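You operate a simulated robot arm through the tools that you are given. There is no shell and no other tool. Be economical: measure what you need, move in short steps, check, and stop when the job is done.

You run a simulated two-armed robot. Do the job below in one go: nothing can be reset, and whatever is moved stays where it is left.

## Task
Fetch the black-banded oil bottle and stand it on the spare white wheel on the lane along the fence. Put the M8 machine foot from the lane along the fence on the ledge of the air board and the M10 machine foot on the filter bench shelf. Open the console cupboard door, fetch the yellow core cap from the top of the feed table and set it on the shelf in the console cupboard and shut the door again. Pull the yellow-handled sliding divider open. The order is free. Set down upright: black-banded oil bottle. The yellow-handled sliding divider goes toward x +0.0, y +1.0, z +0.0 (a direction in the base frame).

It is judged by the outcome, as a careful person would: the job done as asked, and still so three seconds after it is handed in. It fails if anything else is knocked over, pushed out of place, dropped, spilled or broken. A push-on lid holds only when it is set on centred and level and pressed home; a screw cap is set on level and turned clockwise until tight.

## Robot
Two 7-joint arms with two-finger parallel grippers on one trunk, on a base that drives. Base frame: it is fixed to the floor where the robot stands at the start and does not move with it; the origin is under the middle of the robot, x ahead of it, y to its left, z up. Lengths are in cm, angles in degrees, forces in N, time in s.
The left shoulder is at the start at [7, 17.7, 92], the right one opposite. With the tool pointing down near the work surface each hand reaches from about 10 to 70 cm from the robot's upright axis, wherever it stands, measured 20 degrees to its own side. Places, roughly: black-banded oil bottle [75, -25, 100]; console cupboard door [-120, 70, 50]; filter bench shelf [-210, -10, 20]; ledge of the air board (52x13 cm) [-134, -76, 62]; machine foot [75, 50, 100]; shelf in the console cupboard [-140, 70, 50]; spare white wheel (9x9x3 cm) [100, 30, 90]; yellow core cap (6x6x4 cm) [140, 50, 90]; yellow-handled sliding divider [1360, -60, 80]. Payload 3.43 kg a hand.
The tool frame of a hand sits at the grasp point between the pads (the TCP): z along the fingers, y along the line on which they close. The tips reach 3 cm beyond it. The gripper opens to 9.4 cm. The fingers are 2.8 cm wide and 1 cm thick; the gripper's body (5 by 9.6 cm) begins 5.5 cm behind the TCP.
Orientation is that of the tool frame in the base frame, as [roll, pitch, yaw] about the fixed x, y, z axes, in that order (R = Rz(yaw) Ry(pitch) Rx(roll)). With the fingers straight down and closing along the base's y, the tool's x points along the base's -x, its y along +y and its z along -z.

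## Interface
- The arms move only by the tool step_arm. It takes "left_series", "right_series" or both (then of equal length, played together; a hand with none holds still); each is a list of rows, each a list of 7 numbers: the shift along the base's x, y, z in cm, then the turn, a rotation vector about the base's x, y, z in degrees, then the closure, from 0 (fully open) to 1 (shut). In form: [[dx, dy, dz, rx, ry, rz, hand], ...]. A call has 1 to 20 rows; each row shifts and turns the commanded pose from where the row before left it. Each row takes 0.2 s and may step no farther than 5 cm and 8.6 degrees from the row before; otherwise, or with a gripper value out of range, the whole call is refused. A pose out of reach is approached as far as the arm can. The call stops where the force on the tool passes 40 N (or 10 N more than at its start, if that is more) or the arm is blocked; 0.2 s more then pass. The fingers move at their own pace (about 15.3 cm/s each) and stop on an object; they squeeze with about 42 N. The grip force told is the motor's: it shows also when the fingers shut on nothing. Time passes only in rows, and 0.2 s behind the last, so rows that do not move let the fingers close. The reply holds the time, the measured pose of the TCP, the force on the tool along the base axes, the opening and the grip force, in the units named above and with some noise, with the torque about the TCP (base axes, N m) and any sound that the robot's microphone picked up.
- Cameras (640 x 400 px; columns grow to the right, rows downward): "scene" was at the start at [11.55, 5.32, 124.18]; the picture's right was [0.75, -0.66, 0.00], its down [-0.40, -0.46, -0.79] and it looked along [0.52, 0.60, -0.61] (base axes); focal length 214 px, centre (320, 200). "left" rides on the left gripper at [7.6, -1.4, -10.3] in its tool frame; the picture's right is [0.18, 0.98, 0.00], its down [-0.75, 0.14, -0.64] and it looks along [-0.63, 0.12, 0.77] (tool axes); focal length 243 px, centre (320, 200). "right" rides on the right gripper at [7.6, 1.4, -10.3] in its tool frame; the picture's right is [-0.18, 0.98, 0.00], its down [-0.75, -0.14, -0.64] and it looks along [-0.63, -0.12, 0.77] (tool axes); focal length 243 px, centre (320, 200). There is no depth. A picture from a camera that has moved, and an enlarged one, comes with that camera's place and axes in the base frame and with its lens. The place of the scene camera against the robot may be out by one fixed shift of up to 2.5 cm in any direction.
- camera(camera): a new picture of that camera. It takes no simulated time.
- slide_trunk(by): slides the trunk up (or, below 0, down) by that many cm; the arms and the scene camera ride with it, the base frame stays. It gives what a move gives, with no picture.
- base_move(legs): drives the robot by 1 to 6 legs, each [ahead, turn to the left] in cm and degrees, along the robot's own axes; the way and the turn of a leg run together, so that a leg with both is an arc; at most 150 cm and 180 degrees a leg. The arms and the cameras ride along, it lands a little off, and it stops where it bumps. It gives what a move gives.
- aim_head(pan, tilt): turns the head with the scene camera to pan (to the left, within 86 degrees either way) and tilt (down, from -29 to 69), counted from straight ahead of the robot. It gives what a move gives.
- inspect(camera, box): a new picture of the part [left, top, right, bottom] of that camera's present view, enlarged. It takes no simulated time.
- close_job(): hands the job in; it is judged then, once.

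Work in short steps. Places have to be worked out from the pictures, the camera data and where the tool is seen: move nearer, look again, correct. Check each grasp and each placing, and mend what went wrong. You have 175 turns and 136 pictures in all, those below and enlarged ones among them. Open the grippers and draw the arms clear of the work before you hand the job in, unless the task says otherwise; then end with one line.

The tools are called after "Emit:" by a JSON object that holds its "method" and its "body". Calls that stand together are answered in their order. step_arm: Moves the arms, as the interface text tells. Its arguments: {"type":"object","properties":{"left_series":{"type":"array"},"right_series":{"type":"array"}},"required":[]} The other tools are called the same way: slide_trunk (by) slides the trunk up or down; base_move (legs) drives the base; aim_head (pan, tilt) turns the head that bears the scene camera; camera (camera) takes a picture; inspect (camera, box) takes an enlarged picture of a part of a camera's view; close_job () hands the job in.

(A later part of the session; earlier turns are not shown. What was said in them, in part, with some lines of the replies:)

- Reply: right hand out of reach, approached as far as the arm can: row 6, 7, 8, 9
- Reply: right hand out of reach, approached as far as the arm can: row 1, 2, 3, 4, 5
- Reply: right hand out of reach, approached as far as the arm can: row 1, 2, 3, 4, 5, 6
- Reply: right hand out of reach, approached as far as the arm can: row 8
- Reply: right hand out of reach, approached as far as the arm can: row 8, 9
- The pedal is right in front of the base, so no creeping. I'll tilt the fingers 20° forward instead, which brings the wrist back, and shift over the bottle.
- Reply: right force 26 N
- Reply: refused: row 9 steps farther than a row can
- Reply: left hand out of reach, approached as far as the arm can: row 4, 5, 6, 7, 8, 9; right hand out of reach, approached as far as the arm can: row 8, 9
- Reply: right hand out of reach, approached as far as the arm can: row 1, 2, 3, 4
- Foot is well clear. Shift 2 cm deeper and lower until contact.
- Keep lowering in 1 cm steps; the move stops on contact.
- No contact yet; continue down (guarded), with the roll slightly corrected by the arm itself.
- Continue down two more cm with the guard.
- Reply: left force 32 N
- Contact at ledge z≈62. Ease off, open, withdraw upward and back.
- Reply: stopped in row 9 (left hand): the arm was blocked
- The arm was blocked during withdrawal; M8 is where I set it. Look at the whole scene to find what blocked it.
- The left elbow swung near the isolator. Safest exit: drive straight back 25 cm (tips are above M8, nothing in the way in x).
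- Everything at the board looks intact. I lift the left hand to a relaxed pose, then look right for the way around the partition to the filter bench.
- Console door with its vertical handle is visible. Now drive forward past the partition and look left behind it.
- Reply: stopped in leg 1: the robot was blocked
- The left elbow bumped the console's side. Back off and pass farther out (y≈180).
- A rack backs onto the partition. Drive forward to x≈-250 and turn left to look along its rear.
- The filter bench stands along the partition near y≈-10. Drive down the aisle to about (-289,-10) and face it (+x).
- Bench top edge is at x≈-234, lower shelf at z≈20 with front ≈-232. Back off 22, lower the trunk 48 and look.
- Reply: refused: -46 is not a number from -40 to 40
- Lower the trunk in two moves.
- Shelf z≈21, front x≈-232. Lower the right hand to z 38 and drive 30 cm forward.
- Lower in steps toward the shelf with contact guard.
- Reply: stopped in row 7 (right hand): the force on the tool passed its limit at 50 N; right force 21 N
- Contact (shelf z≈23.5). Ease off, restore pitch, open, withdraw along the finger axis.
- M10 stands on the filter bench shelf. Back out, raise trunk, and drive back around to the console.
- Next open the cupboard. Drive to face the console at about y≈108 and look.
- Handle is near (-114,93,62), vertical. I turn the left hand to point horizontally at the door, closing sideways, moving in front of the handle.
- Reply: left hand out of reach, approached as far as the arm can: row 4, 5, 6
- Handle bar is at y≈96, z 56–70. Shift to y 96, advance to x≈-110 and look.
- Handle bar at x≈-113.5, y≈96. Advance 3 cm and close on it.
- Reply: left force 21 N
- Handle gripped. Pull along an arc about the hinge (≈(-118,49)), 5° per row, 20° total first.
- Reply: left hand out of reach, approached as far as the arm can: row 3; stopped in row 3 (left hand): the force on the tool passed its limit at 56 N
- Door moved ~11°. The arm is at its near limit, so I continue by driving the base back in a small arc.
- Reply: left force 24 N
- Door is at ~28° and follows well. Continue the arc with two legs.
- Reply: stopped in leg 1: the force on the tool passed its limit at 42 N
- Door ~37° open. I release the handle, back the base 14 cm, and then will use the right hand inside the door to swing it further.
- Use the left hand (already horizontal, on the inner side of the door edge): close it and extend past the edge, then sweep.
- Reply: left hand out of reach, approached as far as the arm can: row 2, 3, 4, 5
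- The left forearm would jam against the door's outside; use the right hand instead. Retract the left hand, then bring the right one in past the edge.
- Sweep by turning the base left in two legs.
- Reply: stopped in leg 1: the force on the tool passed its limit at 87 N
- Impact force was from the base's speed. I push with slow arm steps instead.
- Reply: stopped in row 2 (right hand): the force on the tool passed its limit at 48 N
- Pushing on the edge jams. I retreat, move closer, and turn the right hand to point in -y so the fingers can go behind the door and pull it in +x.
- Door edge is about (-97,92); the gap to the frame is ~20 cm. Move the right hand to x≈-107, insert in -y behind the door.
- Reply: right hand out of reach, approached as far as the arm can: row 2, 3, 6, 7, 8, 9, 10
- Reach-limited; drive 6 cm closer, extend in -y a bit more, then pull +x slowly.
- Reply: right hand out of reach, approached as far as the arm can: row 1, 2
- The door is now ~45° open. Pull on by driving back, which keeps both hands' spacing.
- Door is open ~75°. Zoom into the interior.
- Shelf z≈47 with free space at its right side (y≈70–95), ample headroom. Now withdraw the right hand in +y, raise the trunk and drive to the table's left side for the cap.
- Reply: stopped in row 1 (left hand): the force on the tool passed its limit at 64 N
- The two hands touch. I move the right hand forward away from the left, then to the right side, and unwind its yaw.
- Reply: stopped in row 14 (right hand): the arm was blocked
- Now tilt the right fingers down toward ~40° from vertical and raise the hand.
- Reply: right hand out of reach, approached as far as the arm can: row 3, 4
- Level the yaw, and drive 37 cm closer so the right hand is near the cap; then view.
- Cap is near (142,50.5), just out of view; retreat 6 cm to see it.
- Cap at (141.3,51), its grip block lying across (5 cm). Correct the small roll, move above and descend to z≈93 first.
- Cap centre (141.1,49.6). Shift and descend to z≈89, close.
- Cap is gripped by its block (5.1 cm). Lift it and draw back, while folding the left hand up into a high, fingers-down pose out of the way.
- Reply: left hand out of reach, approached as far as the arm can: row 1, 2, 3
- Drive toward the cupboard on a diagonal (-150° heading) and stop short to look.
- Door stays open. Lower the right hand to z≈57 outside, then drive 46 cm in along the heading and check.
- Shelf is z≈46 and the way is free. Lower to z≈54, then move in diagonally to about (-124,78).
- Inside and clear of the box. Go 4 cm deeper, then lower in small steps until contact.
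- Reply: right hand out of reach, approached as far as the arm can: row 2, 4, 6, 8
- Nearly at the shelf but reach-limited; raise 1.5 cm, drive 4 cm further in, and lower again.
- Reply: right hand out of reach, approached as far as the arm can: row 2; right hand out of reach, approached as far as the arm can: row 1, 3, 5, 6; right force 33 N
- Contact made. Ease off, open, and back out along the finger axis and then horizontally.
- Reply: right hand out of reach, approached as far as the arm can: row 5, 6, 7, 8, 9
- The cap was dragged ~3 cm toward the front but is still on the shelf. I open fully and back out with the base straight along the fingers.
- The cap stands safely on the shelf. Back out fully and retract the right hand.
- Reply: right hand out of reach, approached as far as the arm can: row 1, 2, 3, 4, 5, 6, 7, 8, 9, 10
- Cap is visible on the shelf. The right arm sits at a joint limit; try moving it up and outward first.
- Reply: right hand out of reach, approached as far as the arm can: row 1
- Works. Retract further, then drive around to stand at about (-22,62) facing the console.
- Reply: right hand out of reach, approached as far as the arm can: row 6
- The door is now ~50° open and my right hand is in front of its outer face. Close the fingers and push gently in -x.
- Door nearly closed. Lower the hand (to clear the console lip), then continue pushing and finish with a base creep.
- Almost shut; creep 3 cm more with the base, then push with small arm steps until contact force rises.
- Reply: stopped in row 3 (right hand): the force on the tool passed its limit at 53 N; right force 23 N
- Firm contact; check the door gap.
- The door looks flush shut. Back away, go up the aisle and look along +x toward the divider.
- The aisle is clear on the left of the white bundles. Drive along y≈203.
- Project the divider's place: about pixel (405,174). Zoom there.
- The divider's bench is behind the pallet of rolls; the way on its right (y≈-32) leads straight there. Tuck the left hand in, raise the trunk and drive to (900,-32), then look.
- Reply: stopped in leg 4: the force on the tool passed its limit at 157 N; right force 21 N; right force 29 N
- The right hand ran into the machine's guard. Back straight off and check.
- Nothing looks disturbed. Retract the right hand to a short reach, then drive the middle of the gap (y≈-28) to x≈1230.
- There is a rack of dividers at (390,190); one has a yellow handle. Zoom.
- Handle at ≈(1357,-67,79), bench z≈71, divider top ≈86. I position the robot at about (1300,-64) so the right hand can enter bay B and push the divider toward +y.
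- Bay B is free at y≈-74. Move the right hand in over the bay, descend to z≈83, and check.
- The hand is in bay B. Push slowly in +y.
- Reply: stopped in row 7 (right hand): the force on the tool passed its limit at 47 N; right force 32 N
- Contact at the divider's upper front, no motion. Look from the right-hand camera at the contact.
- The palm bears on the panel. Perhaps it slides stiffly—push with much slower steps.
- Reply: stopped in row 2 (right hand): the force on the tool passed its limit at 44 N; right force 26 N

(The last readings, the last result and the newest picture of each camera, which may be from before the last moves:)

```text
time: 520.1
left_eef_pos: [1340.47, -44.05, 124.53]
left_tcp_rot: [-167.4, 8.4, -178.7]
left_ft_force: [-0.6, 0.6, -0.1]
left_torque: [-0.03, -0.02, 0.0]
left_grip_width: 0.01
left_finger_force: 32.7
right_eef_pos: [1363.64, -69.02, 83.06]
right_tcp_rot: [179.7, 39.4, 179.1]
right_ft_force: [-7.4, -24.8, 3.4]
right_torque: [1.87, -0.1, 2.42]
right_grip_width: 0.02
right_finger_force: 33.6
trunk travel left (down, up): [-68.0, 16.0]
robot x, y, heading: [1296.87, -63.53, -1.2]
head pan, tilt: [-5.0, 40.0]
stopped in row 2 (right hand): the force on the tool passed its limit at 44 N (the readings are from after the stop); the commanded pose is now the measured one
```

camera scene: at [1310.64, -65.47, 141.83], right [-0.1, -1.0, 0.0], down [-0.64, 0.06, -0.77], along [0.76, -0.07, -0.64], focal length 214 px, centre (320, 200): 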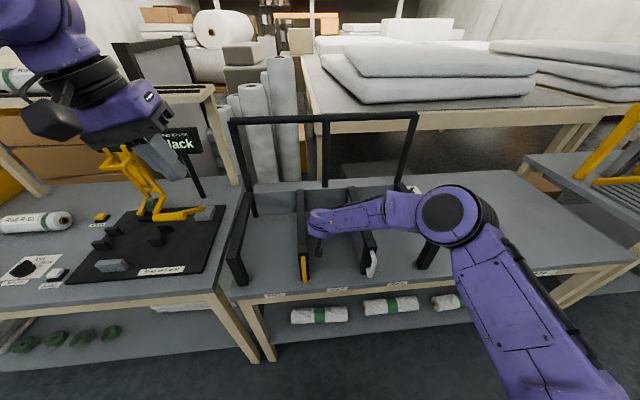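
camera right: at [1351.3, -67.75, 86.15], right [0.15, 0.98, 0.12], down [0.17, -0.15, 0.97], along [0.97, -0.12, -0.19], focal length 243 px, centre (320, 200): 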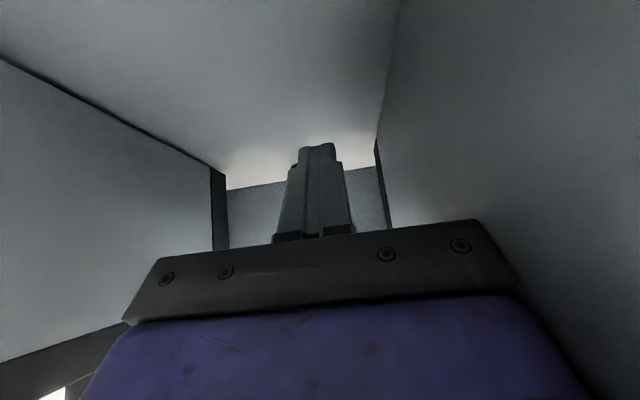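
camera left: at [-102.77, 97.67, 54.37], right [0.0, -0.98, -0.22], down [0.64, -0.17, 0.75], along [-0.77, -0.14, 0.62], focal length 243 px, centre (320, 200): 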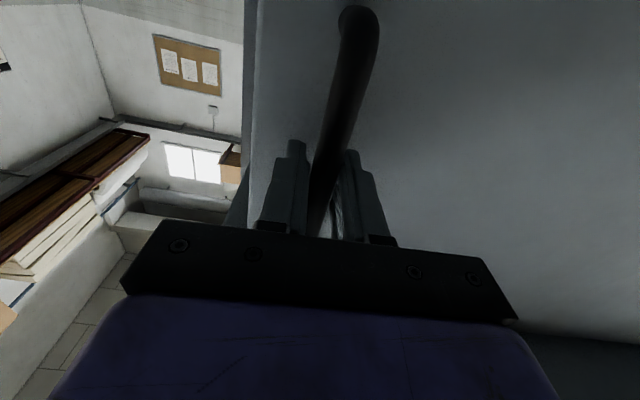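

It doesn't slide with a push high up. I withdraw and will grip the yellow handle itself with a horizontal hand.

Emit:
{"method": "step_arm", "body": {"right_series": [[0, -1, 0, 0, 0, 0, 1], [0, -1, 0, 0, 0, 0, 1], [0, 0, 4, 0, 0, 0, 1], [0, 0, 4, 0, 0, 0, 1], [-3, 0, 3, 0, 0, 0, 1], [-4, 0, 1, 0, 0, 0, 1], [-4, 0, 0, 0, 0, 0, 1], [-4, 0, 0, 0, 0, 0, 1], [-4, 1, 0, 0, 0, 0, 0.5], [-4, 1, 0, 0, 0, 0, 0], [0, 1, 0, 0, -8, 0, 0], [0, 1, 0, 0, -8, 0, 0], [0, 1, 0, 0, -8, 0, 0], [0, 1, 0, 0, -8, 0, 0], [0, 1, 0, 0, -8, 0, 0], [0, 0, 0, 0, 0, 0, 0]]}}

Emit:
{"method": "slide_trunk", "body": {"by": -14}}

Emit:
{"method": "camera", "body": {"camera": "right"}}

```text
time: 523.7
left_eef_pos: [1340.78, -43.71, 124.39]
left_tcp_rot: [-167.2, 8.4, -178.6]
left_ft_force: [0.8, 0.7, -0.1]
left_torque: [-0.01, 0.01, 0.01]
left_grip_width: 0.0
left_finger_force: 32.6
right_eef_pos: [1342.37, -64.53, 97.82]
right_tcp_rot: [148.2, 78.2, 145.2]
right_ft_force: [-0.4, 0.6, -0.6]
right_torque: [0.01, 0.0, -0.02]
right_grip_width: 9.39
right_finger_force: 0.0
trunk travel left (down, up): [-68.0, 16.0]
robot x, y, heading: [1296.19, -63.14, -0.7]
head pan, tilt: [-5.0, 40.0]
stopped in row 16 (right hand): the arm was blocked; the commanded pose is now the measured one
```

```text
time: 525.4
left_eef_pos: [1340.77, -43.81, 110.39]
left_tcp_rot: [-167.2, 8.3, -178.7]
left_ft_force: [0.3, -0.3, -0.2]
left_torque: [0.0, 0.0, 0.02]
left_grip_width: 0.03
left_finger_force: 32.7
right_eef_pos: [1342.5, -64.53, 83.77]
right_tcp_rot: [148.1, 78.3, 145.2]
right_ft_force: [-0.3, 0.3, 0.0]
right_torque: [0.02, 0.0, -0.04]
right_grip_width: 9.41
right_finger_force: 0.0
trunk travel left (down, up): [-54.0, 30.0]
robot x, y, heading: [1296.53, -63.73, -0.5]
head pan, tilt: [-5.0, 40.0]
```

```text
12 pictures are left
camera right: at [1331.23, -61.82, 78.25], right [0.09, 0.95, 0.29], down [-0.52, -0.2, 0.83], along [0.85, -0.22, 0.47], focal length 243 px, centre (320, 200)
```

right: 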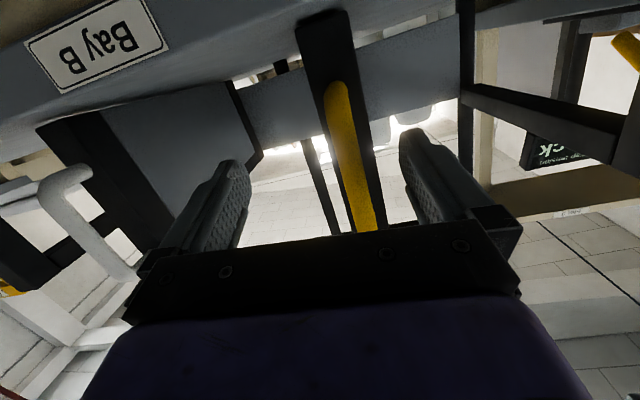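

Handle is between the fingers, about 1 cm to +y, z≈80–90. Advance 6 cm with guard and close on it.

Emit:
{"method": "step_arm", "body": {"right_series": [[1.5, 0.7, 0.5, 0, 0, 0, 0], [1.5, 0.6, 0.5, 0, 0, 0, 0], [1.5, 0, 0, 0, 0, 0, 0], [1.5, 0, 0, 0, 0, 0, 0], [0.5, 0, 0, 0, 0, 0, 0], [0, 0, 0, 0, 0, 0, 0]]}}

Emit:
{"method": "camera", "body": {"camera": "right"}}

```text
time: 526.6
left_eef_pos: [1340.2, -43.94, 110.67]
left_tcp_rot: [-167.3, 8.6, -178.7]
left_ft_force: [-0.6, -0.4, 0.4]
left_torque: [0.03, 0.02, 0.0]
left_grip_width: 0.02
left_finger_force: 32.8
right_eef_pos: [1348.04, -63.02, 84.46]
right_tcp_rot: [151.4, 78.3, 148.9]
right_ft_force: [-21.6, -0.9, 7.5]
right_torque: [0.08, -0.36, 0.14]
right_grip_width: 9.41
right_finger_force: 0.2
trunk travel left (down, up): [-54.0, 30.0]
robot x, y, heading: [1296.77, -63.1, -0.6]
head pan, tilt: [-5.0, 40.0]
stopped in row 6 (right hand): the force on the tool passed its limit at 42 N (the readings are from after the stop); the commanded pose is now the measured one
```

```text
11 pictures are left
camera right: at [1336.79, -60.49, 79.0], right [0.08, 0.96, 0.28], down [-0.51, -0.2, 0.84], along [0.86, -0.21, 0.47], focal length 243 px, centre (320, 200)
```

right: 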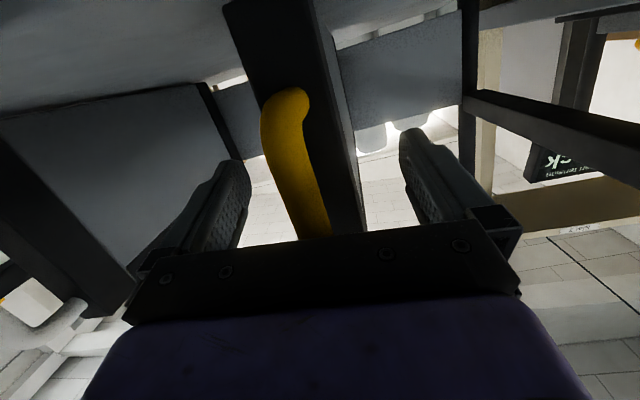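

The palm touches the handle; back off 1.5 cm and close the fingers on it.

Emit:
{"method": "step_arm", "body": {"right_series": [[-1, 0, 0, 0, 0, 0, 0], [-0.7, 0, 0, 0, 0, 0, 0.3], [0, 0, 0, 0, 0, 0, 1], [0, 0, 0, 0, 0, 0, 1], [0, 0, 0, 0, 0, 0, 1], [0, 0, 0, 0, 0, 0, 1]]}}

Emit:
{"method": "step_arm", "body": {"right_series": [[0, 0.4, 0, 0, 0, 0, 1], [0, 0.4, 0, 0, 0, 0, 1], [0, 0.4, 0, 0, 0, 0, 1], [0, 0.4, 0, 0, 0, 0, 1], [0, 0.4, 0, 0, 0, 0, 1], [0, 0.4, 0, 0, 0, 0, 1], [0, 0.4, 0, 0, 0, 0, 1], [0, 0.4, 0, 0, 0, 0, 1]]}}

```text
time: 528.0
left_eef_pos: [1340.76, -43.56, 110.36]
left_tcp_rot: [-167.1, 8.3, -178.7]
left_ft_force: [0.9, 0.3, -0.6]
left_torque: [-0.01, -0.01, 0.0]
left_grip_width: 0.0
left_finger_force: 33.1
right_eef_pos: [1346.94, -63.1, 84.33]
right_tcp_rot: [151.7, 78.0, 148.9]
right_ft_force: [0.3, 12.8, -9.1]
right_torque: [-1.52, -0.34, 0.06]
right_grip_width: 3.64
right_finger_force: 44.4
trunk travel left (down, up): [-54.0, 30.0]
robot x, y, heading: [1297.06, -63.45, -0.6]
head pan, tilt: [-5.0, 40.0]
```

```text
time: 528.7
left_eef_pos: [1340.63, -43.84, 110.52]
left_tcp_rot: [-167.2, 8.3, -178.7]
left_ft_force: [0.3, 0.1, -0.2]
left_torque: [-0.01, -0.02, -0.02]
left_grip_width: 0.0
left_finger_force: 32.7
right_eef_pos: [1346.81, -62.87, 84.35]
right_tcp_rot: [150.4, 77.1, 146.8]
right_ft_force: [-11.2, -1.9, -8.7]
right_torque: [-1.11, 0.71, 0.17]
right_grip_width: 3.48
right_finger_force: 44.7
trunk travel left (down, up): [-54.0, 30.0]
robot x, y, heading: [1296.22, -63.27, -0.8]
head pan, tilt: [-5.0, 40.0]
stopped in row 3 (right hand): the force on the tool passed its limit at 43 N (the readings are from after the stop); the commanded pose is now the measured one
```

Still stuck at 43 N. Look at the grip from the scene camera.

Emit:
{"method": "inspect", "body": {"camera": "scene", "box": [210, 160, 450, 310]}}

```text
2.67 times, centred on (330, 235) of scene
camera zoom: at [1310.73, -65.25, 127.82], right [-0.1, -0.99, 0.0], down [-0.64, 0.06, -0.77], along [0.76, -0.08, -0.64], focal length 572 px, centre (293, 107)
```

zoom: 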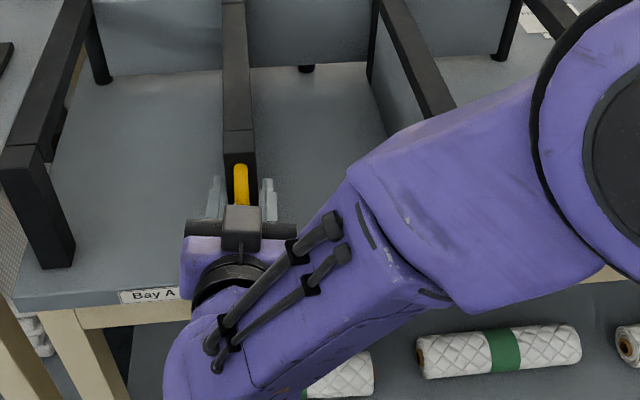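

The grip straddles the divider's front end well. I use the base's stronger drive: turn left a few degrees to carry the handle in +y.

Emit:
{"method": "base_move", "body": {"legs": [[0, 4]]}}

```text
time: 529.5
left_eef_pos: [1340.05, -43.02, 110.45]
left_tcp_rot: [-167.1, 8.3, -177.5]
left_ft_force: [1.1, -0.1, 0.5]
left_torque: [-0.04, 0.0, 0.01]
left_grip_width: 0.0
left_finger_force: 32.7
right_eef_pos: [1346.7, -62.78, 84.42]
right_tcp_rot: [151.3, 77.1, 147.3]
right_ft_force: [-6.6, -8.2, 3.1]
right_torque: [-1.12, 0.2, 0.16]
right_grip_width: 3.46
right_finger_force: 45.1
trunk travel left (down, up): [-54.0, 30.0]
robot x, y, heading: [1296.25, -63.37, -0.0]
head pan, tilt: [-5.0, 40.0]
stopped in leg 1: the force on the tool passed its limit at 55 N (the readings are from after the stop); the commanded pose is now the measured one
```

There may be slow creep (−63.10→−62.78), i.e. a heavily damped slide. Try very slow: 0.1 cm per row.

Emit:
{"method": "step_arm", "body": {"right_series": [[0, 0.1, 0, 0, 0, 0, 1], [0, 0.1, 0, 0, 0, 0, 1], [0, 0.1, 0, 0, 0, 0, 1], [0, 0.1, 0, 0, 0, 0, 1], [0, 0.1, 0, 0, 0, 0, 1], [0, 0.1, 0, 0, 0, 0, 1], [0, 0.1, 0, 0, 0, 0, 1], [0, 0.1, 0, 0, 0, 0, 1], [0, 0.1, 0, 0, 0, 0, 1], [0, 0.1, 0, 0, 0, 0, 1], [0, 0.1, 0, 0, 0, 0, 1], [0, 0.1, 0, 0, 0, 0, 1], [0, 0.1, 0, 0, 0, 0, 1], [0, 0.1, 0, 0, 0, 0, 1], [0, 0.1, 0, 0, 0, 0, 1], [0, 0.1, 0, 0, 0, 0, 1]]}}

```text
time: 531.0
left_eef_pos: [1340.03, -43.1, 110.55]
left_tcp_rot: [-167.1, 8.4, -177.4]
left_ft_force: [-0.5, 0.1, -0.7]
left_torque: [-0.01, -0.01, 0.0]
left_grip_width: 0.03
left_finger_force: 33.2
right_eef_pos: [1346.76, -62.54, 84.46]
right_tcp_rot: [150.5, 76.3, 145.8]
right_ft_force: [-10.7, -4.2, -5.0]
right_torque: [-1.49, -0.02, -0.04]
right_grip_width: 3.52
right_finger_force: 44.8
trunk travel left (down, up): [-54.0, 30.0]
robot x, y, heading: [1296.59, -63.37, 0.1]
head pan, tilt: [-5.0, 40.0]
stopped in row 7 (right hand): the force on the tool passed its limit at 40 N (the readings are from after the stop); the commanded pose is now the measured one
```

I try gripping lower on the handle (less tipping moment), with the finger line levelled, then pull slowly.

Emit:
{"method": "step_arm", "body": {"right_series": [[0, 0, 0, 0, 0, 0, 0.3], [0, 0, 0, 0, 0, 0, 0], [0, 0, 0, -6, 0, 0, 0], [0, 0, -2, 0, 0, 0, 0], [0, 0, -2, 0, 0, 0, 0], [0, 0, -1.5, 0, 0, 0, 0], [0, 0, 0, 0, 0, 0, 0.4], [0, 0, 0, 0, 0, 0, 1], [0, 0, 0, 0, 0, 0, 1], [0, 0, 0, 0, 0, 0, 1]]}}

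Emit:
{"method": "camera", "body": {"camera": "right"}}

```text
time: 532.1
left_eef_pos: [1339.94, -42.98, 110.55]
left_tcp_rot: [-167.2, 8.3, -177.5]
left_ft_force: [0.0, -0.5, -0.9]
left_torque: [0.03, 0.02, 0.01]
left_grip_width: 0.0
left_finger_force: 32.9
right_eef_pos: [1347.97, -62.99, 84.95]
right_tcp_rot: [151.6, 77.8, 145.0]
right_ft_force: [-16.6, 1.3, 7.1]
right_torque: [-0.03, -0.19, -0.04]
right_grip_width: 9.39
right_finger_force: 0.1
trunk travel left (down, up): [-54.0, 30.0]
robot x, y, heading: [1296.43, -63.1, 0.1]
head pan, tilt: [-5.0, 40.0]
stopped in row 5 (right hand): the force on the tool passed its limit at 46 N (the readings are from after the stop); the commanded pose is now the measured one
```

```text
9 pictures are left
camera right: at [1336.92, -59.6, 79.73], right [0.15, 0.95, 0.28], down [-0.51, -0.16, 0.84], along [0.84, -0.27, 0.46], focal length 243 px, centre (320, 200)
```

right: 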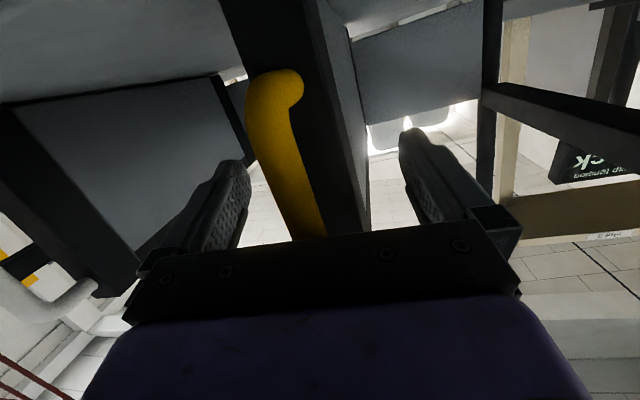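

The palm was pressing on the handle. Back off 1.8 cm first, then lower 5 cm, close and pull slowly.

Emit:
{"method": "step_arm", "body": {"right_series": [[-1, 0, 0, 0, 0, 0, 0], [-1, 0, 0, 0, 0, 0, 0], [0, -0.3, -2, 0, 0, 0, 0], [0, -0.3, -2, 0, 0, 0, 0], [0, 0, -1, 0, 0, 0, 0], [0, 0, 0, 0, 0, 0, 0.4], [0, 0, 0, 0, 0, 0, 1], [0, 0, 0, 0, 0, 0, 1], [0, 0, 0, 0, 0, 0, 1]]}}

Emit:
{"method": "step_arm", "body": {"right_series": [[0, 0.3, 0, 0, 0, 0, 1], [0, 0.3, 0, 0, 0, 0, 1], [0, 0.3, 0, 0, 0, 0, 1], [0, 0.3, 0, 0, 0, 0, 1], [0, 0.3, 0, 0, 0, 0, 1], [0, 0.3, 0, 0, 0, 0, 1], [0, 0.3, 0, 0, 0, 0, 1], [0, 0.3, 0, 0, 0, 0, 1], [0, 0.3, 0, 0, 0, 0, 1], [0, 0.3, 0, 0, 0, 0, 1], [0, 0.3, 0, 0, 0, 0, 1], [0, 0.3, 0, 0, 0, 0, 1], [0, 0.3, 0, 0, 0, 0, 1], [0, 0.3, 0, 0, 0, 0, 1]]}}

```text
time: 533.6
left_eef_pos: [1340.22, -41.66, 110.26]
left_tcp_rot: [-166.6, 8.1, -177.0]
left_ft_force: [0.1, 0.4, 0.0]
left_torque: [0.02, -0.03, 0.0]
left_grip_width: 0.02
left_finger_force: 32.7
right_eef_pos: [1347.73, -62.88, 82.13]
right_tcp_rot: [138.6, 75.2, 131.2]
right_ft_force: [14.7, 46.7, 10.3]
right_torque: [-0.72, 0.4, 2.33]
right_grip_width: 4.03
right_finger_force: 42.5
trunk travel left (down, up): [-54.0, 30.0]
robot x, y, heading: [1296.7, -62.99, 1.1]
head pan, tilt: [-5.0, 40.0]
stopped in row 7 (right hand): the force on the tool passed its limit at 51 N (the readings are from after the stop); the commanded pose is now the measured one
```

```text
time: 535.7
left_eef_pos: [1339.9, -42.89, 110.49]
left_tcp_rot: [-167.2, 8.2, -177.3]
left_ft_force: [-0.1, 0.3, 0.2]
left_torque: [0.01, 0.0, -0.02]
left_grip_width: 0.0
left_finger_force: 33.0
right_eef_pos: [1347.99, -63.06, 82.44]
right_tcp_rot: [136.4, 72.5, 125.4]
right_ft_force: [-17.4, -3.0, -6.9]
right_torque: [-0.78, -1.8, 2.46]
right_grip_width: 4.45
right_finger_force: 44.5
trunk travel left (down, up): [-54.0, 30.0]
robot x, y, heading: [1296.25, -62.7, 0.4]
head pan, tilt: [-5.0, 40.0]
stopped in row 10 (right hand): the force on the tool passed its limit at 62 N (the readings are from after the stop); the commanded pose is now the measured one
```

The arm seems pinned near its own inner limits. Open, back the base 16 cm, re-extend the arm toward the handle, and check.

Emit:
{"method": "step_arm", "body": {"right_series": [[0, 0, 0, 0, 0, 0, 0.3], [0, 0, 0, 0, 0, 0, 0], [0, 0, 0, 0, 0, 0, 0]]}}

Emit:
{"method": "base_move", "body": {"legs": [[-22, 0]]}}

Emit:
{"method": "step_arm", "body": {"right_series": [[2, 0, 0, 0, 0, 0, 0], [3, 0, 0, 0, 0, 0, 0], [3, 0, 0, 0, 0, 0, 0], [3, 0, 0, 0, 0, 0, 0], [0, 0, 0, 0, 0, 0, 0]]}}

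Emit:
{"method": "camera", "body": {"camera": "right"}}

```text
time: 536.5
left_eef_pos: [1339.94, -42.85, 110.45]
left_tcp_rot: [-167.3, 8.5, -177.4]
left_ft_force: [0.4, -0.4, 0.3]
left_torque: [0.02, 0.0, 0.0]
left_grip_width: 0.0
left_finger_force: 33.0
right_eef_pos: [1348.03, -63.06, 82.45]
right_tcp_rot: [135.5, 72.4, 124.5]
right_ft_force: [-26.4, 0.6, -13.7]
right_torque: [-0.06, -1.65, -0.03]
right_grip_width: 9.41
right_finger_force: 0.1
trunk travel left (down, up): [-54.0, 30.0]
robot x, y, heading: [1296.45, -62.95, 0.2]
head pan, tilt: [-5.0, 40.0]
```

```text
time: 538.1
left_eef_pos: [1318.15, -42.99, 110.48]
left_tcp_rot: [-167.3, 8.3, -177.4]
left_ft_force: [0.4, 0.9, -0.1]
left_torque: [0.02, -0.01, -0.01]
left_grip_width: 0.0
left_finger_force: 33.2
right_eef_pos: [1326.3, -63.25, 82.57]
right_tcp_rot: [135.0, 72.4, 124.0]
right_ft_force: [0.1, 0.2, 0.7]
right_torque: [0.01, 0.0, -0.02]
right_grip_width: 9.39
right_finger_force: 0.2
trunk travel left (down, up): [-54.0, 30.0]
robot x, y, heading: [1274.67, -63.27, 0.2]
head pan, tilt: [-5.0, 40.0]
```

```text
time: 539.4
left_eef_pos: [1318.11, -42.83, 110.41]
left_tcp_rot: [-167.2, 8.3, -177.4]
left_ft_force: [0.1, -1.0, -0.8]
left_torque: [-0.01, 0.01, 0.0]
left_grip_width: 0.0
left_finger_force: 32.4
right_eef_pos: [1337.32, -63.26, 82.52]
right_tcp_rot: [135.1, 72.4, 124.1]
right_ft_force: [-0.4, -1.2, 0.5]
right_torque: [-0.01, -0.03, -0.05]
right_grip_width: 9.39
right_finger_force: 0.2
trunk travel left (down, up): [-54.0, 30.0]
robot x, y, heading: [1274.3, -63.14, 0.2]
head pan, tilt: [-5.0, 40.0]
```

```text
8 pictures are left
camera right: at [1326.58, -58.25, 77.84], right [0.24, 0.89, 0.39], down [-0.52, -0.22, 0.83], along [0.82, -0.4, 0.41], focal length 243 px, centre (320, 200)
```

right: 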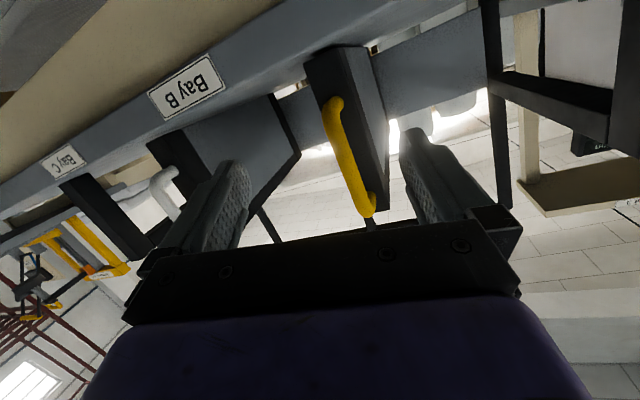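

Now triangulated: handle bar at (1342.5,-62.6), z 79–88 — I had overshot before. Level the hand, go to it, close.

Emit:
{"method": "step_arm", "body": {"right_series": [[0, 0, 0, -4, -4, 3.3, 0], [0, 0.3, 0.3, -4, -4, 3.3, 0], [0, 0.3, 0.3, -4, -4, 3.3, 0], [2, 0, 0.2, 0, 0, 0, 0], [2.5, 0, 0, 0, 0, 0, 0], [0, 0, 0, 0, 0, 0, 0.4], [0, 0, 0, 0, 0, 0, 1], [0, 0, 0, 0, 0, 0, 1], [0, 0, 0, 0, 0, 0, 1]]}}

```text
time: 541.4
left_eef_pos: [1318.17, -43.25, 110.38]
left_tcp_rot: [-167.3, 8.3, -177.5]
left_ft_force: [0.2, 0.0, 0.1]
left_torque: [0.01, -0.02, -0.02]
left_grip_width: 0.02
left_finger_force: 32.7
right_eef_pos: [1341.85, -63.01, 83.27]
right_tcp_rot: [72.9, 88.1, 72.1]
right_ft_force: [-5.7, -22.7, -4.7]
right_torque: [-1.36, 0.0, -0.43]
right_grip_width: 1.31
right_finger_force: 45.0
trunk travel left (down, up): [-54.0, 30.0]
robot x, y, heading: [1274.13, -63.68, 0.1]
head pan, tilt: [-5.0, 40.0]
```

Bar properly gripped (1.3 cm). Pull in +y at moderate steps.

Emit:
{"method": "step_arm", "body": {"right_series": [[0, 0.4, 0, 0, 0, 0, 1], [0, 0.4, 0, 0, 0, 0, 1], [0, 0.5, 0, 0, 0, 0, 1], [0, 0.5, 0, 0, 0, 0, 1], [0, 0.5, 0, 0, 0, 0, 1], [0, 0.5, 0, 0, 0, 0, 1], [0, 0.5, 0, 0, 0, 0, 1], [0, 0.5, 0, 0, 0, 0, 1]]}}

```text
time: 541.9
left_eef_pos: [1318.09, -42.93, 110.52]
left_tcp_rot: [-167.1, 8.2, -177.3]
left_ft_force: [0.7, 0.3, -0.1]
left_torque: [-0.06, 0.03, -0.01]
left_grip_width: 0.0
left_finger_force: 32.7
right_eef_pos: [1341.75, -62.77, 83.23]
right_tcp_rot: [82.9, 87.9, 81.1]
right_ft_force: [-8.7, -13.0, -3.2]
right_torque: [-1.21, -0.51, -0.2]
right_grip_width: 1.33
right_finger_force: 45.6
trunk travel left (down, up): [-54.0, 30.0]
robot x, y, heading: [1273.99, -62.93, 0.0]
head pan, tilt: [-5.0, 40.0]
stopped in row 2 (right hand): the force on the tool passed its limit at 42 N (the readings are from after the stop); the commanded pose is now the measured one
```

Stiction exceeds 42 N. Try a livelier stroke: open the fingers so the rear finger meets the bar with some speed.

Emit:
{"method": "step_arm", "body": {"right_series": [[0, 0, 0, 0, 0, 0, 0.3], [0, 0, 0, 0, 0, 0, 0], [0, 0, 0, 0, 0, 0, 0], [0, 3, 0, 0, 0, 0, 0], [0, 4, 0, 0, 0, 0, 0], [0, 4, 0, 0, 0, 0, 0], [0, 4, 0, 0, 0, 0, 0], [0, 4, 0, 0, 0, 0, 0]]}}

Emit:
{"method": "inspect", "body": {"camera": "scene", "box": [210, 140, 450, 290]}}

```text
time: 543.0
left_eef_pos: [1318.28, -43.19, 110.43]
left_tcp_rot: [-167.2, 8.3, -177.5]
left_ft_force: [0.2, 0.1, 0.6]
left_torque: [0.0, 0.0, -0.02]
left_grip_width: 0.0
left_finger_force: 33.0
right_eef_pos: [1342.26, -58.78, 83.18]
right_tcp_rot: [74.7, 87.7, 71.8]
right_ft_force: [-10.0, -3.9, 5.5]
right_torque: [-0.43, -0.01, -1.01]
right_grip_width: 9.41
right_finger_force: 0.0
trunk travel left (down, up): [-54.0, 30.0]
robot x, y, heading: [1274.2, -63.74, -0.0]
head pan, tilt: [-5.0, 40.0]
stopped in row 5 (right hand): the force on the tool passed its limit at 56 N (the readings are from after the stop); the commanded pose is now the measured one
```

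```text
2.67 times, centred on (330, 215) of scene
camera zoom: at [1288.76, -65.32, 127.79], right [-0.09, -1.0, 0.0], down [-0.64, 0.06, -0.77], along [0.76, -0.07, -0.64], focal length 572 px, centre (293, 160)
```

zoom: 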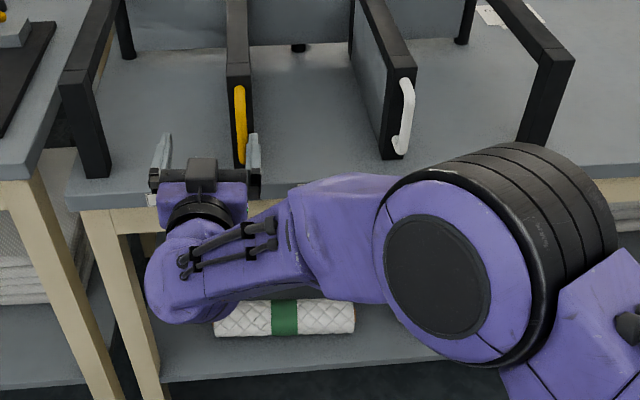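

Not moved. Test for slow creep: load it with ~30 N and hold for 3.5 s.

Emit:
{"method": "step_arm", "body": {"right_series": [[0, 0.2, 0, 0, 0, 0, 0], [0, 0.2, 0, 0, 0, 0, 0], [0, 0, 0, 0, 0, 0, 0], [0, 0, 0, 0, 0, 0, 0], [0, 0, 0, 0, 0, 0, 0], [0, 0, 0, 0, 0, 0, 0], [0, 0, 0, 0, 0, 0, 0], [0, 0, 0, 0, 0, 0, 0], [0, 0, 0, 0, 0, 0, 0], [0, 0, 0, 0, 0, 0, 0], [0, 0, 0, 0, 0, 0, 0], [0, 0, 0, 0, 0, 0, 0], [0, 0, 0, 0, 0, 0, 0], [0, 0, 0, 0, 0, 0, 0], [0, 0, 0, 0, 0, 0, 0], [0, 0, 0, 0, 0, 0, 0], [0, 0, 0, 0, 0, 0, 0], [0, 0, 0, 0, 0, 0, 0]]}}

```text
time: 546.8
left_eef_pos: [1318.3, -43.09, 110.52]
left_tcp_rot: [-167.2, 8.2, -177.6]
left_ft_force: [0.2, -0.1, -0.2]
left_torque: [0.01, 0.01, 0.02]
left_grip_width: 0.0
left_finger_force: 33.0
right_eef_pos: [1342.01, -58.22, 83.21]
right_tcp_rot: [74.3, 87.8, 71.5]
right_ft_force: [0.2, -0.8, -0.9]
right_torque: [0.0, 0.0, 0.05]
right_grip_width: 9.4
right_finger_force: 0.2
trunk travel left (down, up): [-54.0, 30.0]
robot x, y, heading: [1274.72, -63.41, -0.1]
head pan, tilt: [-5.0, 40.0]
```

It creeps: the force relaxed to zero and the divider advanced. So it is heavily damped—push at 0.5 cm/s.

Emit:
{"method": "step_arm", "body": {"right_series": [[0, 0.1, 0, 0, 0, 0, 0], [0, 0.1, 0, 0, 0, 0, 0], [0, 0.1, 0, 0, 0, 0, 0], [0, 0.1, 0, 0, 0, 0, 0], [0, 0.1, 0, 0, 0, 0, 0], [0, 0.1, 0, 0, 0, 0, 0], [0, 0.1, 0, 0, 0, 0, 0], [0, 0.1, 0, 0, 0, 0, 0], [0, 0.1, 0, 0, 0, 0, 0], [0, 0.1, 0, 0, 0, 0, 0], [0, 0.1, 0, 0, 0, 0, 0], [0, 0.1, 0, 0, 0, 0, 0], [0, 0.1, 0, 0, 0, 0, 0], [0, 0.1, 0, 0, 0, 0, 0], [0, 0.1, 0, 0, 0, 0, 0], [0, 0.1, 0, 0, 0, 0, 0], [0, 0.1, 0, 0, 0, 0, 0], [0, 0.1, 0, 0, 0, 0, 0], [0, 0.1, 0, 0, 0, 0, 0], [0, 0.1, 0, 0, 0, 0, 0]]}}

```text
time: 551.0
left_eef_pos: [1318.15, -43.61, 110.58]
left_tcp_rot: [-167.5, 8.2, -177.5]
left_ft_force: [-0.2, 0.1, -0.3]
left_torque: [0.01, -0.02, 0.02]
left_grip_width: 0.0
left_finger_force: 32.9
right_eef_pos: [1342.09, -56.8, 83.17]
right_tcp_rot: [77.4, 87.4, 74.3]
right_ft_force: [-5.7, -34.7, -5.2]
right_torque: [-0.34, 0.13, -0.81]
right_grip_width: 9.41
right_finger_force: 0.3
trunk travel left (down, up): [-54.0, 30.0]
robot x, y, heading: [1274.45, -63.78, -0.3]
head pan, tilt: [-5.0, 40.0]
```

Force is 35 N now; hold and see whether it creeps.

Emit:
{"method": "step_arm", "body": {"right_series": [[0, 0, 0, 0, 0, 0, 0], [0, 0, 0, 0, 0, 0, 0], [0, 0, 0, 0, 0, 0, 0], [0, 0, 0, 0, 0, 0, 0], [0, 0, 0, 0, 0, 0, 0], [0, 0, 0, 0, 0, 0, 0], [0, 0, 0, 0, 0, 0, 0], [0, 0, 0, 0, 0, 0, 0], [0, 0, 0, 0, 0, 0, 0], [0, 0, 0, 0, 0, 0, 0], [0, 0, 0, 0, 0, 0, 0], [0, 0, 0, 0, 0, 0, 0], [0, 0, 0, 0, 0, 0, 0], [0, 0, 0, 0, 0, 0, 0], [0, 0, 0, 0, 0, 0, 0], [0, 0, 0, 0, 0, 0, 0], [0, 0, 0, 0, 0, 0, 0], [0, 0, 0, 0, 0, 0, 0]]}}

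```text
time: 554.8
left_eef_pos: [1318.25, -43.02, 110.43]
left_tcp_rot: [-167.1, 8.2, -177.6]
left_ft_force: [-0.4, -0.6, 0.9]
left_torque: [-0.06, 0.03, 0.01]
left_grip_width: 0.0
left_finger_force: 33.0
right_eef_pos: [1342.15, -56.27, 83.2]
right_tcp_rot: [74.0, 87.8, 71.1]
right_ft_force: [-0.1, 0.5, -0.3]
right_torque: [0.01, 0.0, -0.03]
right_grip_width: 9.41
right_finger_force: 0.0
trunk travel left (down, up): [-54.0, 30.0]
robot x, y, heading: [1274.25, -63.25, -0.3]
head pan, tilt: [-5.0, 40.0]
```

Confirmed: strongly damped slide. Continue at 0.5 cm/s with several calls in a row.

Emit:
{"method": "step_arm", "body": {"right_series": [[0, 0.1, 0, 0, 0, 0, 0], [0, 0.1, 0, 0, 0, 0, 0], [0, 0.1, 0, 0, 0, 0, 0], [0, 0.1, 0, 0, 0, 0, 0], [0, 0.1, 0, 0, 0, 0, 0], [0, 0.1, 0, 0, 0, 0, 0], [0, 0.1, 0, 0, 0, 0, 0], [0, 0.1, 0, 0, 0, 0, 0], [0, 0.1, 0, 0, 0, 0, 0], [0, 0.1, 0, 0, 0, 0, 0], [0, 0.1, 0, 0, 0, 0, 0], [0, 0.1, 0, 0, 0, 0, 0], [0, 0.1, 0, 0, 0, 0, 0], [0, 0.1, 0, 0, 0, 0, 0], [0, 0.1, 0, 0, 0, 0, 0], [0, 0.1, 0, 0, 0, 0, 0], [0, 0.1, 0, 0, 0, 0, 0], [0, 0.1, 0, 0, 0, 0, 0], [0, 0.1, 0, 0, 0, 0, 0], [0, 0.1, 0, 0, 0, 0, 0]]}}

Emit:
{"method": "step_arm", "body": {"right_series": [[0, 0.1, 0, 0, 0, 0, 0], [0, 0.1, 0, 0, 0, 0, 0], [0, 0.1, 0, 0, 0, 0, 0], [0, 0.1, 0, 0, 0, 0, 0], [0, 0.1, 0, 0, 0, 0, 0], [0, 0.1, 0, 0, 0, 0, 0], [0, 0.1, 0, 0, 0, 0, 0], [0, 0.1, 0, 0, 0, 0, 0], [0, 0.1, 0, 0, 0, 0, 0], [0, 0.1, 0, 0, 0, 0, 0], [0, 0.1, 0, 0, 0, 0, 0], [0, 0.1, 0, 0, 0, 0, 0], [0, 0.1, 0, 0, 0, 0, 0], [0, 0.1, 0, 0, 0, 0, 0], [0, 0.1, 0, 0, 0, 0, 0], [0, 0.1, 0, 0, 0, 0, 0], [0, 0.1, 0, 0, 0, 0, 0], [0, 0.1, 0, 0, 0, 0, 0], [0, 0.1, 0, 0, 0, 0, 0], [0, 0.1, 0, 0, 0, 0, 0]]}}

Emit:
{"method": "step_arm", "body": {"right_series": [[0, 0.1, 0, 0, 0, 0, 0], [0, 0.1, 0, 0, 0, 0, 0], [0, 0.1, 0, 0, 0, 0, 0], [0, 0.1, 0, 0, 0, 0, 0], [0, 0.1, 0, 0, 0, 0, 0], [0, 0.1, 0, 0, 0, 0, 0], [0, 0.1, 0, 0, 0, 0, 0], [0, 0.1, 0, 0, 0, 0, 0], [0, 0.1, 0, 0, 0, 0, 0], [0, 0.1, 0, 0, 0, 0, 0], [0, 0.1, 0, 0, 0, 0, 0], [0, 0.1, 0, 0, 0, 0, 0], [0, 0.1, 0, 0, 0, 0, 0], [0, 0.1, 0, 0, 0, 0, 0], [0, 0.1, 0, 0, 0, 0, 0], [0, 0.1, 0, 0, 0, 0, 0], [0, 0.1, 0, 0, 0, 0, 0], [0, 0.1, 0, 0, 0, 0, 0], [0, 0.1, 0, 0, 0, 0, 0], [0, 0.1, 0, 0, 0, 0, 0]]}}

Emit:
{"method": "inspect", "body": {"camera": "scene", "box": [210, 140, 450, 290]}}

```text
time: 559.0
left_eef_pos: [1318.18, -43.6, 110.44]
left_tcp_rot: [-167.5, 8.1, -177.5]
left_ft_force: [0.5, 0.9, -0.4]
left_torque: [0.02, -0.01, -0.01]
left_grip_width: 0.0
left_finger_force: 33.3
right_eef_pos: [1342.09, -54.9, 83.3]
right_tcp_rot: [76.5, 87.4, 73.5]
right_ft_force: [-7.1, -34.6, -4.0]
right_torque: [-0.32, 0.23, -0.84]
right_grip_width: 9.42
right_finger_force: 0.2
trunk travel left (down, up): [-54.0, 30.0]
robot x, y, heading: [1274.68, -63.59, -0.2]
head pan, tilt: [-5.0, 40.0]
```

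```text
time: 563.2
left_eef_pos: [1318.18, -43.63, 110.45]
left_tcp_rot: [-167.6, 8.2, -177.4]
left_ft_force: [0.5, 0.4, 1.0]
left_torque: [-0.01, -0.01, 0.0]
left_grip_width: 0.0
left_finger_force: 32.8
right_eef_pos: [1342.17, -52.8, 83.27]
right_tcp_rot: [79.1, 87.5, 76.2]
right_ft_force: [-8.3, -36.6, -8.9]
right_torque: [-0.12, 0.27, -0.92]
right_grip_width: 9.43
right_finger_force: 0.2
trunk travel left (down, up): [-54.0, 30.0]
robot x, y, heading: [1274.6, -64.04, 0.1]
head pan, tilt: [-5.0, 40.0]
```

```text
time: 567.4
left_eef_pos: [1318.21, -43.54, 110.5]
left_tcp_rot: [-167.5, 8.2, -177.5]
left_ft_force: [-0.2, -0.5, 0.4]
left_torque: [-0.03, 0.0, -0.02]
left_grip_width: 0.01
left_finger_force: 33.5
right_eef_pos: [1342.14, -50.9, 83.29]
right_tcp_rot: [77.2, 87.4, 74.0]
right_ft_force: [-6.0, -36.3, -5.5]
right_torque: [-0.3, 0.31, -0.86]
right_grip_width: 9.39
right_finger_force: 0.1
trunk travel left (down, up): [-54.0, 30.0]
robot x, y, heading: [1274.5, -63.78, 0.1]
head pan, tilt: [-5.0, 40.0]
```

```text
2.67 times, centred on (330, 215) of scene
camera zoom: at [1288.7, -66.28, 127.79], right [-0.09, -1.0, -0.01], down [-0.64, 0.06, -0.77], along [0.76, -0.07, -0.64], focal length 572 px, centre (293, 160)
```

zoom: 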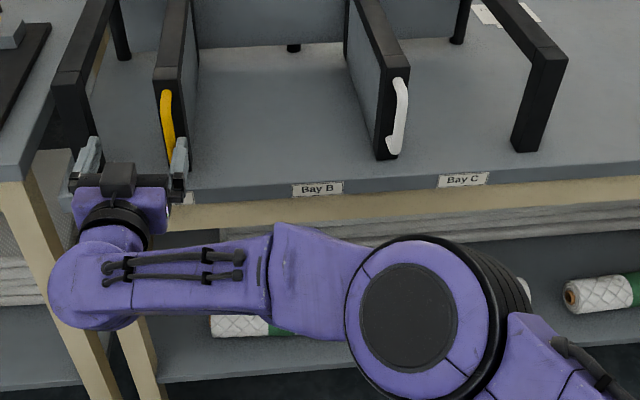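

The divider moves (≈8 cm so far), ~6 cm of gap to the left post remains. Continue three more calls.

Emit:
{"method": "step_arm", "body": {"right_series": [[0, 0.1, 0, 0, 0, 0, 0], [0, 0.1, 0, 0, 0, 0, 0], [0, 0.1, 0, 0, 0, 0, 0], [0, 0.1, 0, 0, 0, 0, 0], [0, 0.1, 0, 0, 0, 0, 0], [0, 0.1, 0, 0, 0, 0, 0], [0, 0.1, 0, 0, 0, 0, 0], [0, 0.1, 0, 0, 0, 0, 0], [0, 0.1, 0, 0, 0, 0, 0], [0, 0.1, 0, 0, 0, 0, 0], [0, 0.1, 0, 0, 0, 0, 0], [0, 0.1, 0, 0, 0, 0, 0], [0, 0.1, 0, 0, 0, 0, 0], [0, 0.1, 0, 0, 0, 0, 0], [0, 0.1, 0, 0, 0, 0, 0], [0, 0.1, 0, 0, 0, 0, 0], [0, 0.1, 0, 0, 0, 0, 0], [0, 0.1, 0, 0, 0, 0, 0], [0, 0.1, 0, 0, 0, 0, 0], [0, 0.1, 0, 0, 0, 0, 0]]}}

Emit:
{"method": "step_arm", "body": {"right_series": [[0, 0.1, 0, 0, 0, 0, 0], [0, 0.1, 0, 0, 0, 0, 0], [0, 0.1, 0, 0, 0, 0, 0], [0, 0.1, 0, 0, 0, 0, 0], [0, 0.1, 0, 0, 0, 0, 0], [0, 0.1, 0, 0, 0, 0, 0], [0, 0.1, 0, 0, 0, 0, 0], [0, 0.1, 0, 0, 0, 0, 0], [0, 0.1, 0, 0, 0, 0, 0], [0, 0.1, 0, 0, 0, 0, 0], [0, 0.1, 0, 0, 0, 0, 0], [0, 0.1, 0, 0, 0, 0, 0], [0, 0.1, 0, 0, 0, 0, 0], [0, 0.1, 0, 0, 0, 0, 0], [0, 0.1, 0, 0, 0, 0, 0], [0, 0.1, 0, 0, 0, 0, 0], [0, 0.1, 0, 0, 0, 0, 0], [0, 0.1, 0, 0, 0, 0, 0], [0, 0.1, 0, 0, 0, 0, 0], [0, 0.1, 0, 0, 0, 0, 0]]}}

Emit:
{"method": "inspect", "body": {"camera": "scene", "box": [200, 140, 440, 290]}}

```text
time: 571.6
left_eef_pos: [1318.14, -43.78, 110.63]
left_tcp_rot: [-167.5, 8.3, -177.6]
left_ft_force: [-0.1, 0.1, -0.1]
left_torque: [0.0, 0.0, 0.01]
left_grip_width: 0.0
left_finger_force: 33.6
right_eef_pos: [1342.18, -49.04, 83.3]
right_tcp_rot: [79.0, 87.3, 75.6]
right_ft_force: [-10.2, -41.0, -7.4]
right_torque: [-0.3, 0.25, -1.09]
right_grip_width: 9.42
right_finger_force: 0.1
trunk travel left (down, up): [-54.0, 30.0]
robot x, y, heading: [1274.49, -63.68, -0.3]
head pan, tilt: [-5.0, 40.0]
```

```text
time: 572.7
left_eef_pos: [1318.09, -42.99, 110.4]
left_tcp_rot: [-167.2, 8.2, -177.5]
left_ft_force: [-0.7, 0.2, -0.6]
left_torque: [-0.05, 0.02, -0.04]
left_grip_width: 0.01
left_finger_force: 32.8
right_eef_pos: [1342.51, -49.11, 83.28]
right_tcp_rot: [76.0, 87.5, 71.4]
right_ft_force: [2.6, -25.3, 12.1]
right_torque: [-1.02, -0.09, -0.21]
right_grip_width: 9.39
right_finger_force: 0.0
trunk travel left (down, up): [-54.0, 30.0]
robot x, y, heading: [1274.04, -63.34, -0.7]
head pan, tilt: [-5.0, 40.0]
stopped in row 5 (right hand): the force on the tool passed its limit at 54 N (the readings are from after the stop); the commanded pose is now the measured one
```

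```text
2.67 times, centred on (320, 215) of scene
camera zoom: at [1288.45, -65.99, 127.87], right [-0.1, -1.0, 0.0], down [-0.64, 0.06, -0.77], along [0.76, -0.07, -0.64], focal length 572 px, centre (320, 160)
```

zoom: 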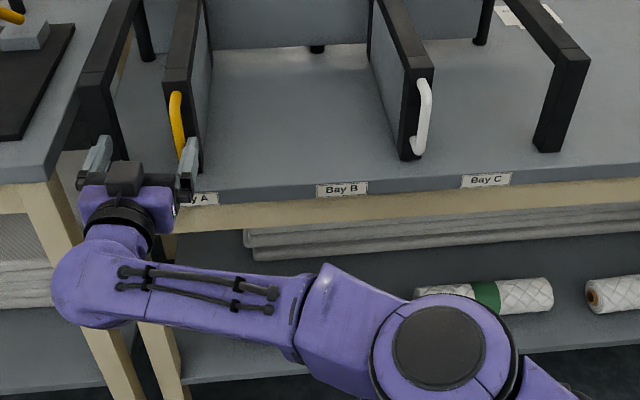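

It resisted more now—maybe the end stop or finger contact with the post. Test with very slow steps and hold.

Emit:
{"method": "step_arm", "body": {"right_series": [[0, 0.05, 0, 0, 0, 0, 0], [0, 0.05, 0, 0, 0, 0, 0], [0, 0.05, 0, 0, 0, 0, 0], [0, 0.05, 0, 0, 0, 0, 0], [0, 0.05, 0, 0, 0, 0, 0], [0, 0.05, 0, 0, 0, 0, 0], [0, 0.05, 0, 0, 0, 0, 0], [0, 0, 0, 0, 0, 0, 0], [0, 0, 0, 0, 0, 0, 0], [0, 0, 0, 0, 0, 0, 0], [0, 0, 0, 0, 0, 0, 0], [0, 0, 0, 0, 0, 0, 0], [0, 0, 0, 0, 0, 0, 0], [0, 0, 0, 0, 0, 0, 0], [0, 0, 0, 0, 0, 0, 0], [0, 0, 0, 0, 0, 0, 0], [0, 0, 0, 0, 0, 0, 0], [0, 0, 0, 0, 0, 0, 0]]}}

```text
time: 574.1
left_eef_pos: [1317.92, -43.2, 110.56]
left_tcp_rot: [-167.3, 8.3, -177.5]
left_ft_force: [0.2, 0.1, -0.6]
left_torque: [-0.05, -0.02, -0.01]
left_grip_width: 0.01
left_finger_force: 32.8
right_eef_pos: [1342.65, -49.07, 83.4]
right_tcp_rot: [74.1, 87.4, 69.3]
right_ft_force: [-3.8, -19.4, 6.7]
right_torque: [-0.62, -0.08, -0.41]
right_grip_width: 9.41
right_finger_force: 0.5
trunk travel left (down, up): [-54.0, 30.0]
robot x, y, heading: [1274.17, -64.0, -0.5]
head pan, tilt: [-5.0, 40.0]
stopped in row 7 (right hand): the force on the tool passed its limit at 40 N (the readings are from after the stop); the commanded pose is now the measured one
```

Possibly my front finger touches the post. Recentre on the bar (−4.3 cm in y), close on it, and pull slowly.

Emit:
{"method": "step_arm", "body": {"right_series": [[0, -1.3, 0, 0, 0, 0, 0], [0, -1.5, 0, 0, 0, 0, 0], [0, -1.5, 0, 0, 0, 0, 0], [0, 0, 0, 0, 0, 0, 0.5], [0, 0, 0, 0, 0, 0, 1], [0, 0, 0, 0, 0, 0, 1], [0, 0, 0, 0, 0, 0, 1]]}}

Emit:
{"method": "step_arm", "body": {"right_series": [[0, 0.1, 0, 0, 0, 0, 1], [0, 0.1, 0, 0, 0, 0, 1], [0, 0.1, 0, 0, 0, 0, 1], [0, 0.1, 0, 0, 0, 0, 1], [0, 0.1, 0, 0, 0, 0, 1], [0, 0.1, 0, 0, 0, 0, 1], [0, 0.1, 0, 0, 0, 0, 1], [0, 0.1, 0, 0, 0, 0, 1], [0, 0.1, 0, 0, 0, 0, 1], [0, 0.1, 0, 0, 0, 0, 1], [0, 0.1, 0, 0, 0, 0, 1], [0, 0.1, 0, 0, 0, 0, 1], [0, 0.1, 0, 0, 0, 0, 1], [0, 0.1, 0, 0, 0, 0, 1], [0, 0.1, 0, 0, 0, 0, 1], [0, 0.1, 0, 0, 0, 0, 1], [0, 0.1, 0, 0, 0, 0, 1], [0, 0.1, 0, 0, 0, 0, 1], [0, 0.1, 0, 0, 0, 0, 1], [0, 0.1, 0, 0, 0, 0, 1]]}}

```text
time: 575.7
left_eef_pos: [1318.19, -43.12, 110.35]
left_tcp_rot: [-167.1, 8.2, -177.5]
left_ft_force: [-0.5, 0.2, 0.6]
left_torque: [0.0, -0.02, 0.0]
left_grip_width: 0.0
left_finger_force: 33.5
right_eef_pos: [1342.6, -53.06, 83.23]
right_tcp_rot: [78.8, 87.5, 74.4]
right_ft_force: [-7.3, -10.4, -5.2]
right_torque: [-1.36, 0.01, -0.11]
right_grip_width: 1.37
right_finger_force: 45.2
trunk travel left (down, up): [-54.0, 30.0]
robot x, y, heading: [1274.04, -63.48, -0.6]
head pan, tilt: [-5.0, 40.0]
```

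```text
time: 576.8
left_eef_pos: [1318.06, -43.36, 110.51]
left_tcp_rot: [-167.2, 8.3, -177.4]
left_ft_force: [0.4, 0.2, 1.2]
left_torque: [-0.01, -0.02, 0.01]
left_grip_width: 0.0
left_finger_force: 33.5
right_eef_pos: [1342.48, -53.12, 83.0]
right_tcp_rot: [80.5, 87.4, 75.3]
right_ft_force: [-13.8, -19.1, -0.5]
right_torque: [-1.25, -0.01, -0.29]
right_grip_width: 1.34
right_finger_force: 45.0
trunk travel left (down, up): [-54.0, 30.0]
robot x, y, heading: [1274.29, -63.56, -0.8]
head pan, tilt: [-5.0, 40.0]
stopped in row 5 (right hand): the force on the tool passed its limit at 42 N (the readings are from after the stop); the commanded pose is now the measured one
```

The divider has travelled 10 cm (−63→−53) and now stands hard against its stop: fully open. Release and back off, then verify.

Emit:
{"method": "step_arm", "body": {"right_series": [[0, -0.2, 0, 0, 0, 0, 0.5], [0, 0, 0, 0, 0, 0, 0], [0, 0, 0, 0, 0, 0, 0], [0, 0, 0, 0, 0, 0, 0]]}}

Emit:
{"method": "base_move", "body": {"legs": [[-25, 0]]}}

Emit:
{"method": "inspect", "body": {"camera": "scene", "box": [210, 100, 450, 250]}}

```text
time: 577.8
left_eef_pos: [1318.24, -42.98, 110.36]
left_tcp_rot: [-167.2, 8.2, -177.5]
left_ft_force: [-0.3, 0.4, 0.1]
left_torque: [-0.01, -0.02, 0.01]
left_grip_width: 0.0
left_finger_force: 32.7
right_eef_pos: [1342.57, -53.08, 83.0]
right_tcp_rot: [81.8, 87.5, 77.2]
right_ft_force: [-0.4, 0.5, -0.6]
right_torque: [-0.02, 0.01, 0.01]
right_grip_width: 9.41
right_finger_force: 0.2
trunk travel left (down, up): [-54.0, 30.0]
robot x, y, heading: [1274.17, -63.65, -0.6]
head pan, tilt: [-5.0, 40.0]
```

```text
time: 579.6
left_eef_pos: [1293.14, -42.82, 110.33]
left_tcp_rot: [-167.2, 8.1, -177.6]
left_ft_force: [0.1, -0.8, 0.8]
left_torque: [0.04, 0.01, 0.0]
left_grip_width: 0.01
left_finger_force: 33.0
right_eef_pos: [1317.64, -52.65, 82.98]
right_tcp_rot: [81.2, 87.5, 76.4]
right_ft_force: [0.3, 0.9, 0.4]
right_torque: [0.0, 0.03, 0.04]
right_grip_width: 9.39
right_finger_force: 0.0
trunk travel left (down, up): [-54.0, 30.0]
robot x, y, heading: [1249.27, -63.53, -0.5]
head pan, tilt: [-5.0, 40.0]
```

```text
2.67 times, centred on (330, 175) of scene
camera zoom: at [1263.63, -65.62, 127.8], right [-0.1, -0.99, 0.0], down [-0.64, 0.06, -0.77], along [0.76, -0.08, -0.64], focal length 572 px, centre (293, 267)
```

zoom: 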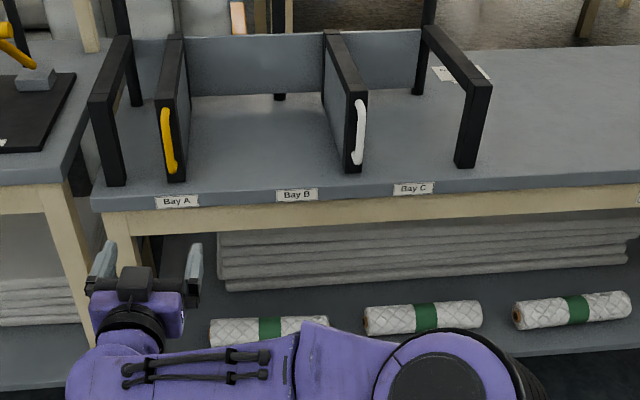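

The divider stays open, and both arms are clear with the right gripper open and empty and the left one empty. I open the left gripper as well before handing in.

Emit:
{"method": "step_arm", "body": {"left_series": [[0, 0, 0, 0, 0, 0, 0], [0, 0, 0, 0, 0, 0, 0], [0, 0, 0, 0, 0, 0, 0]]}}

Emit:
{"method": "close_job", "body": {}}

```text
time: 580.4
left_eef_pos: [1293.24, -42.99, 110.39]
left_tcp_rot: [-167.2, 8.2, -177.6]
left_ft_force: [-0.2, 0.6, 1.2]
left_torque: [-0.01, 0.0, 0.02]
left_grip_width: 9.41
left_finger_force: 0.0
right_eef_pos: [1317.68, -52.53, 82.94]
right_tcp_rot: [82.2, 87.5, 77.6]
right_ft_force: [0.1, 0.0, 0.1]
right_torque: [-0.03, 0.01, -0.01]
right_grip_width: 9.39
right_finger_force: 0.1
trunk travel left (down, up): [-54.0, 30.0]
robot x, y, heading: [1249.54, -63.52, -0.7]
head pan, tilt: [-5.0, 40.0]
```

```text
The job is handed in.
```

I did every part of the job and handed it in: bottle upright on the white wheel, M8 on the air board ledge, M10 on the filter bench shelf, yellow cap on the cupboard shelf, and divider slid about 10 cm toward +y until it would go no farther; the cupboard door looked flush when I last saw it, but I didn't recheck it after backing away, and on the way I bumped the console side and a machine guard, with no visible damage.
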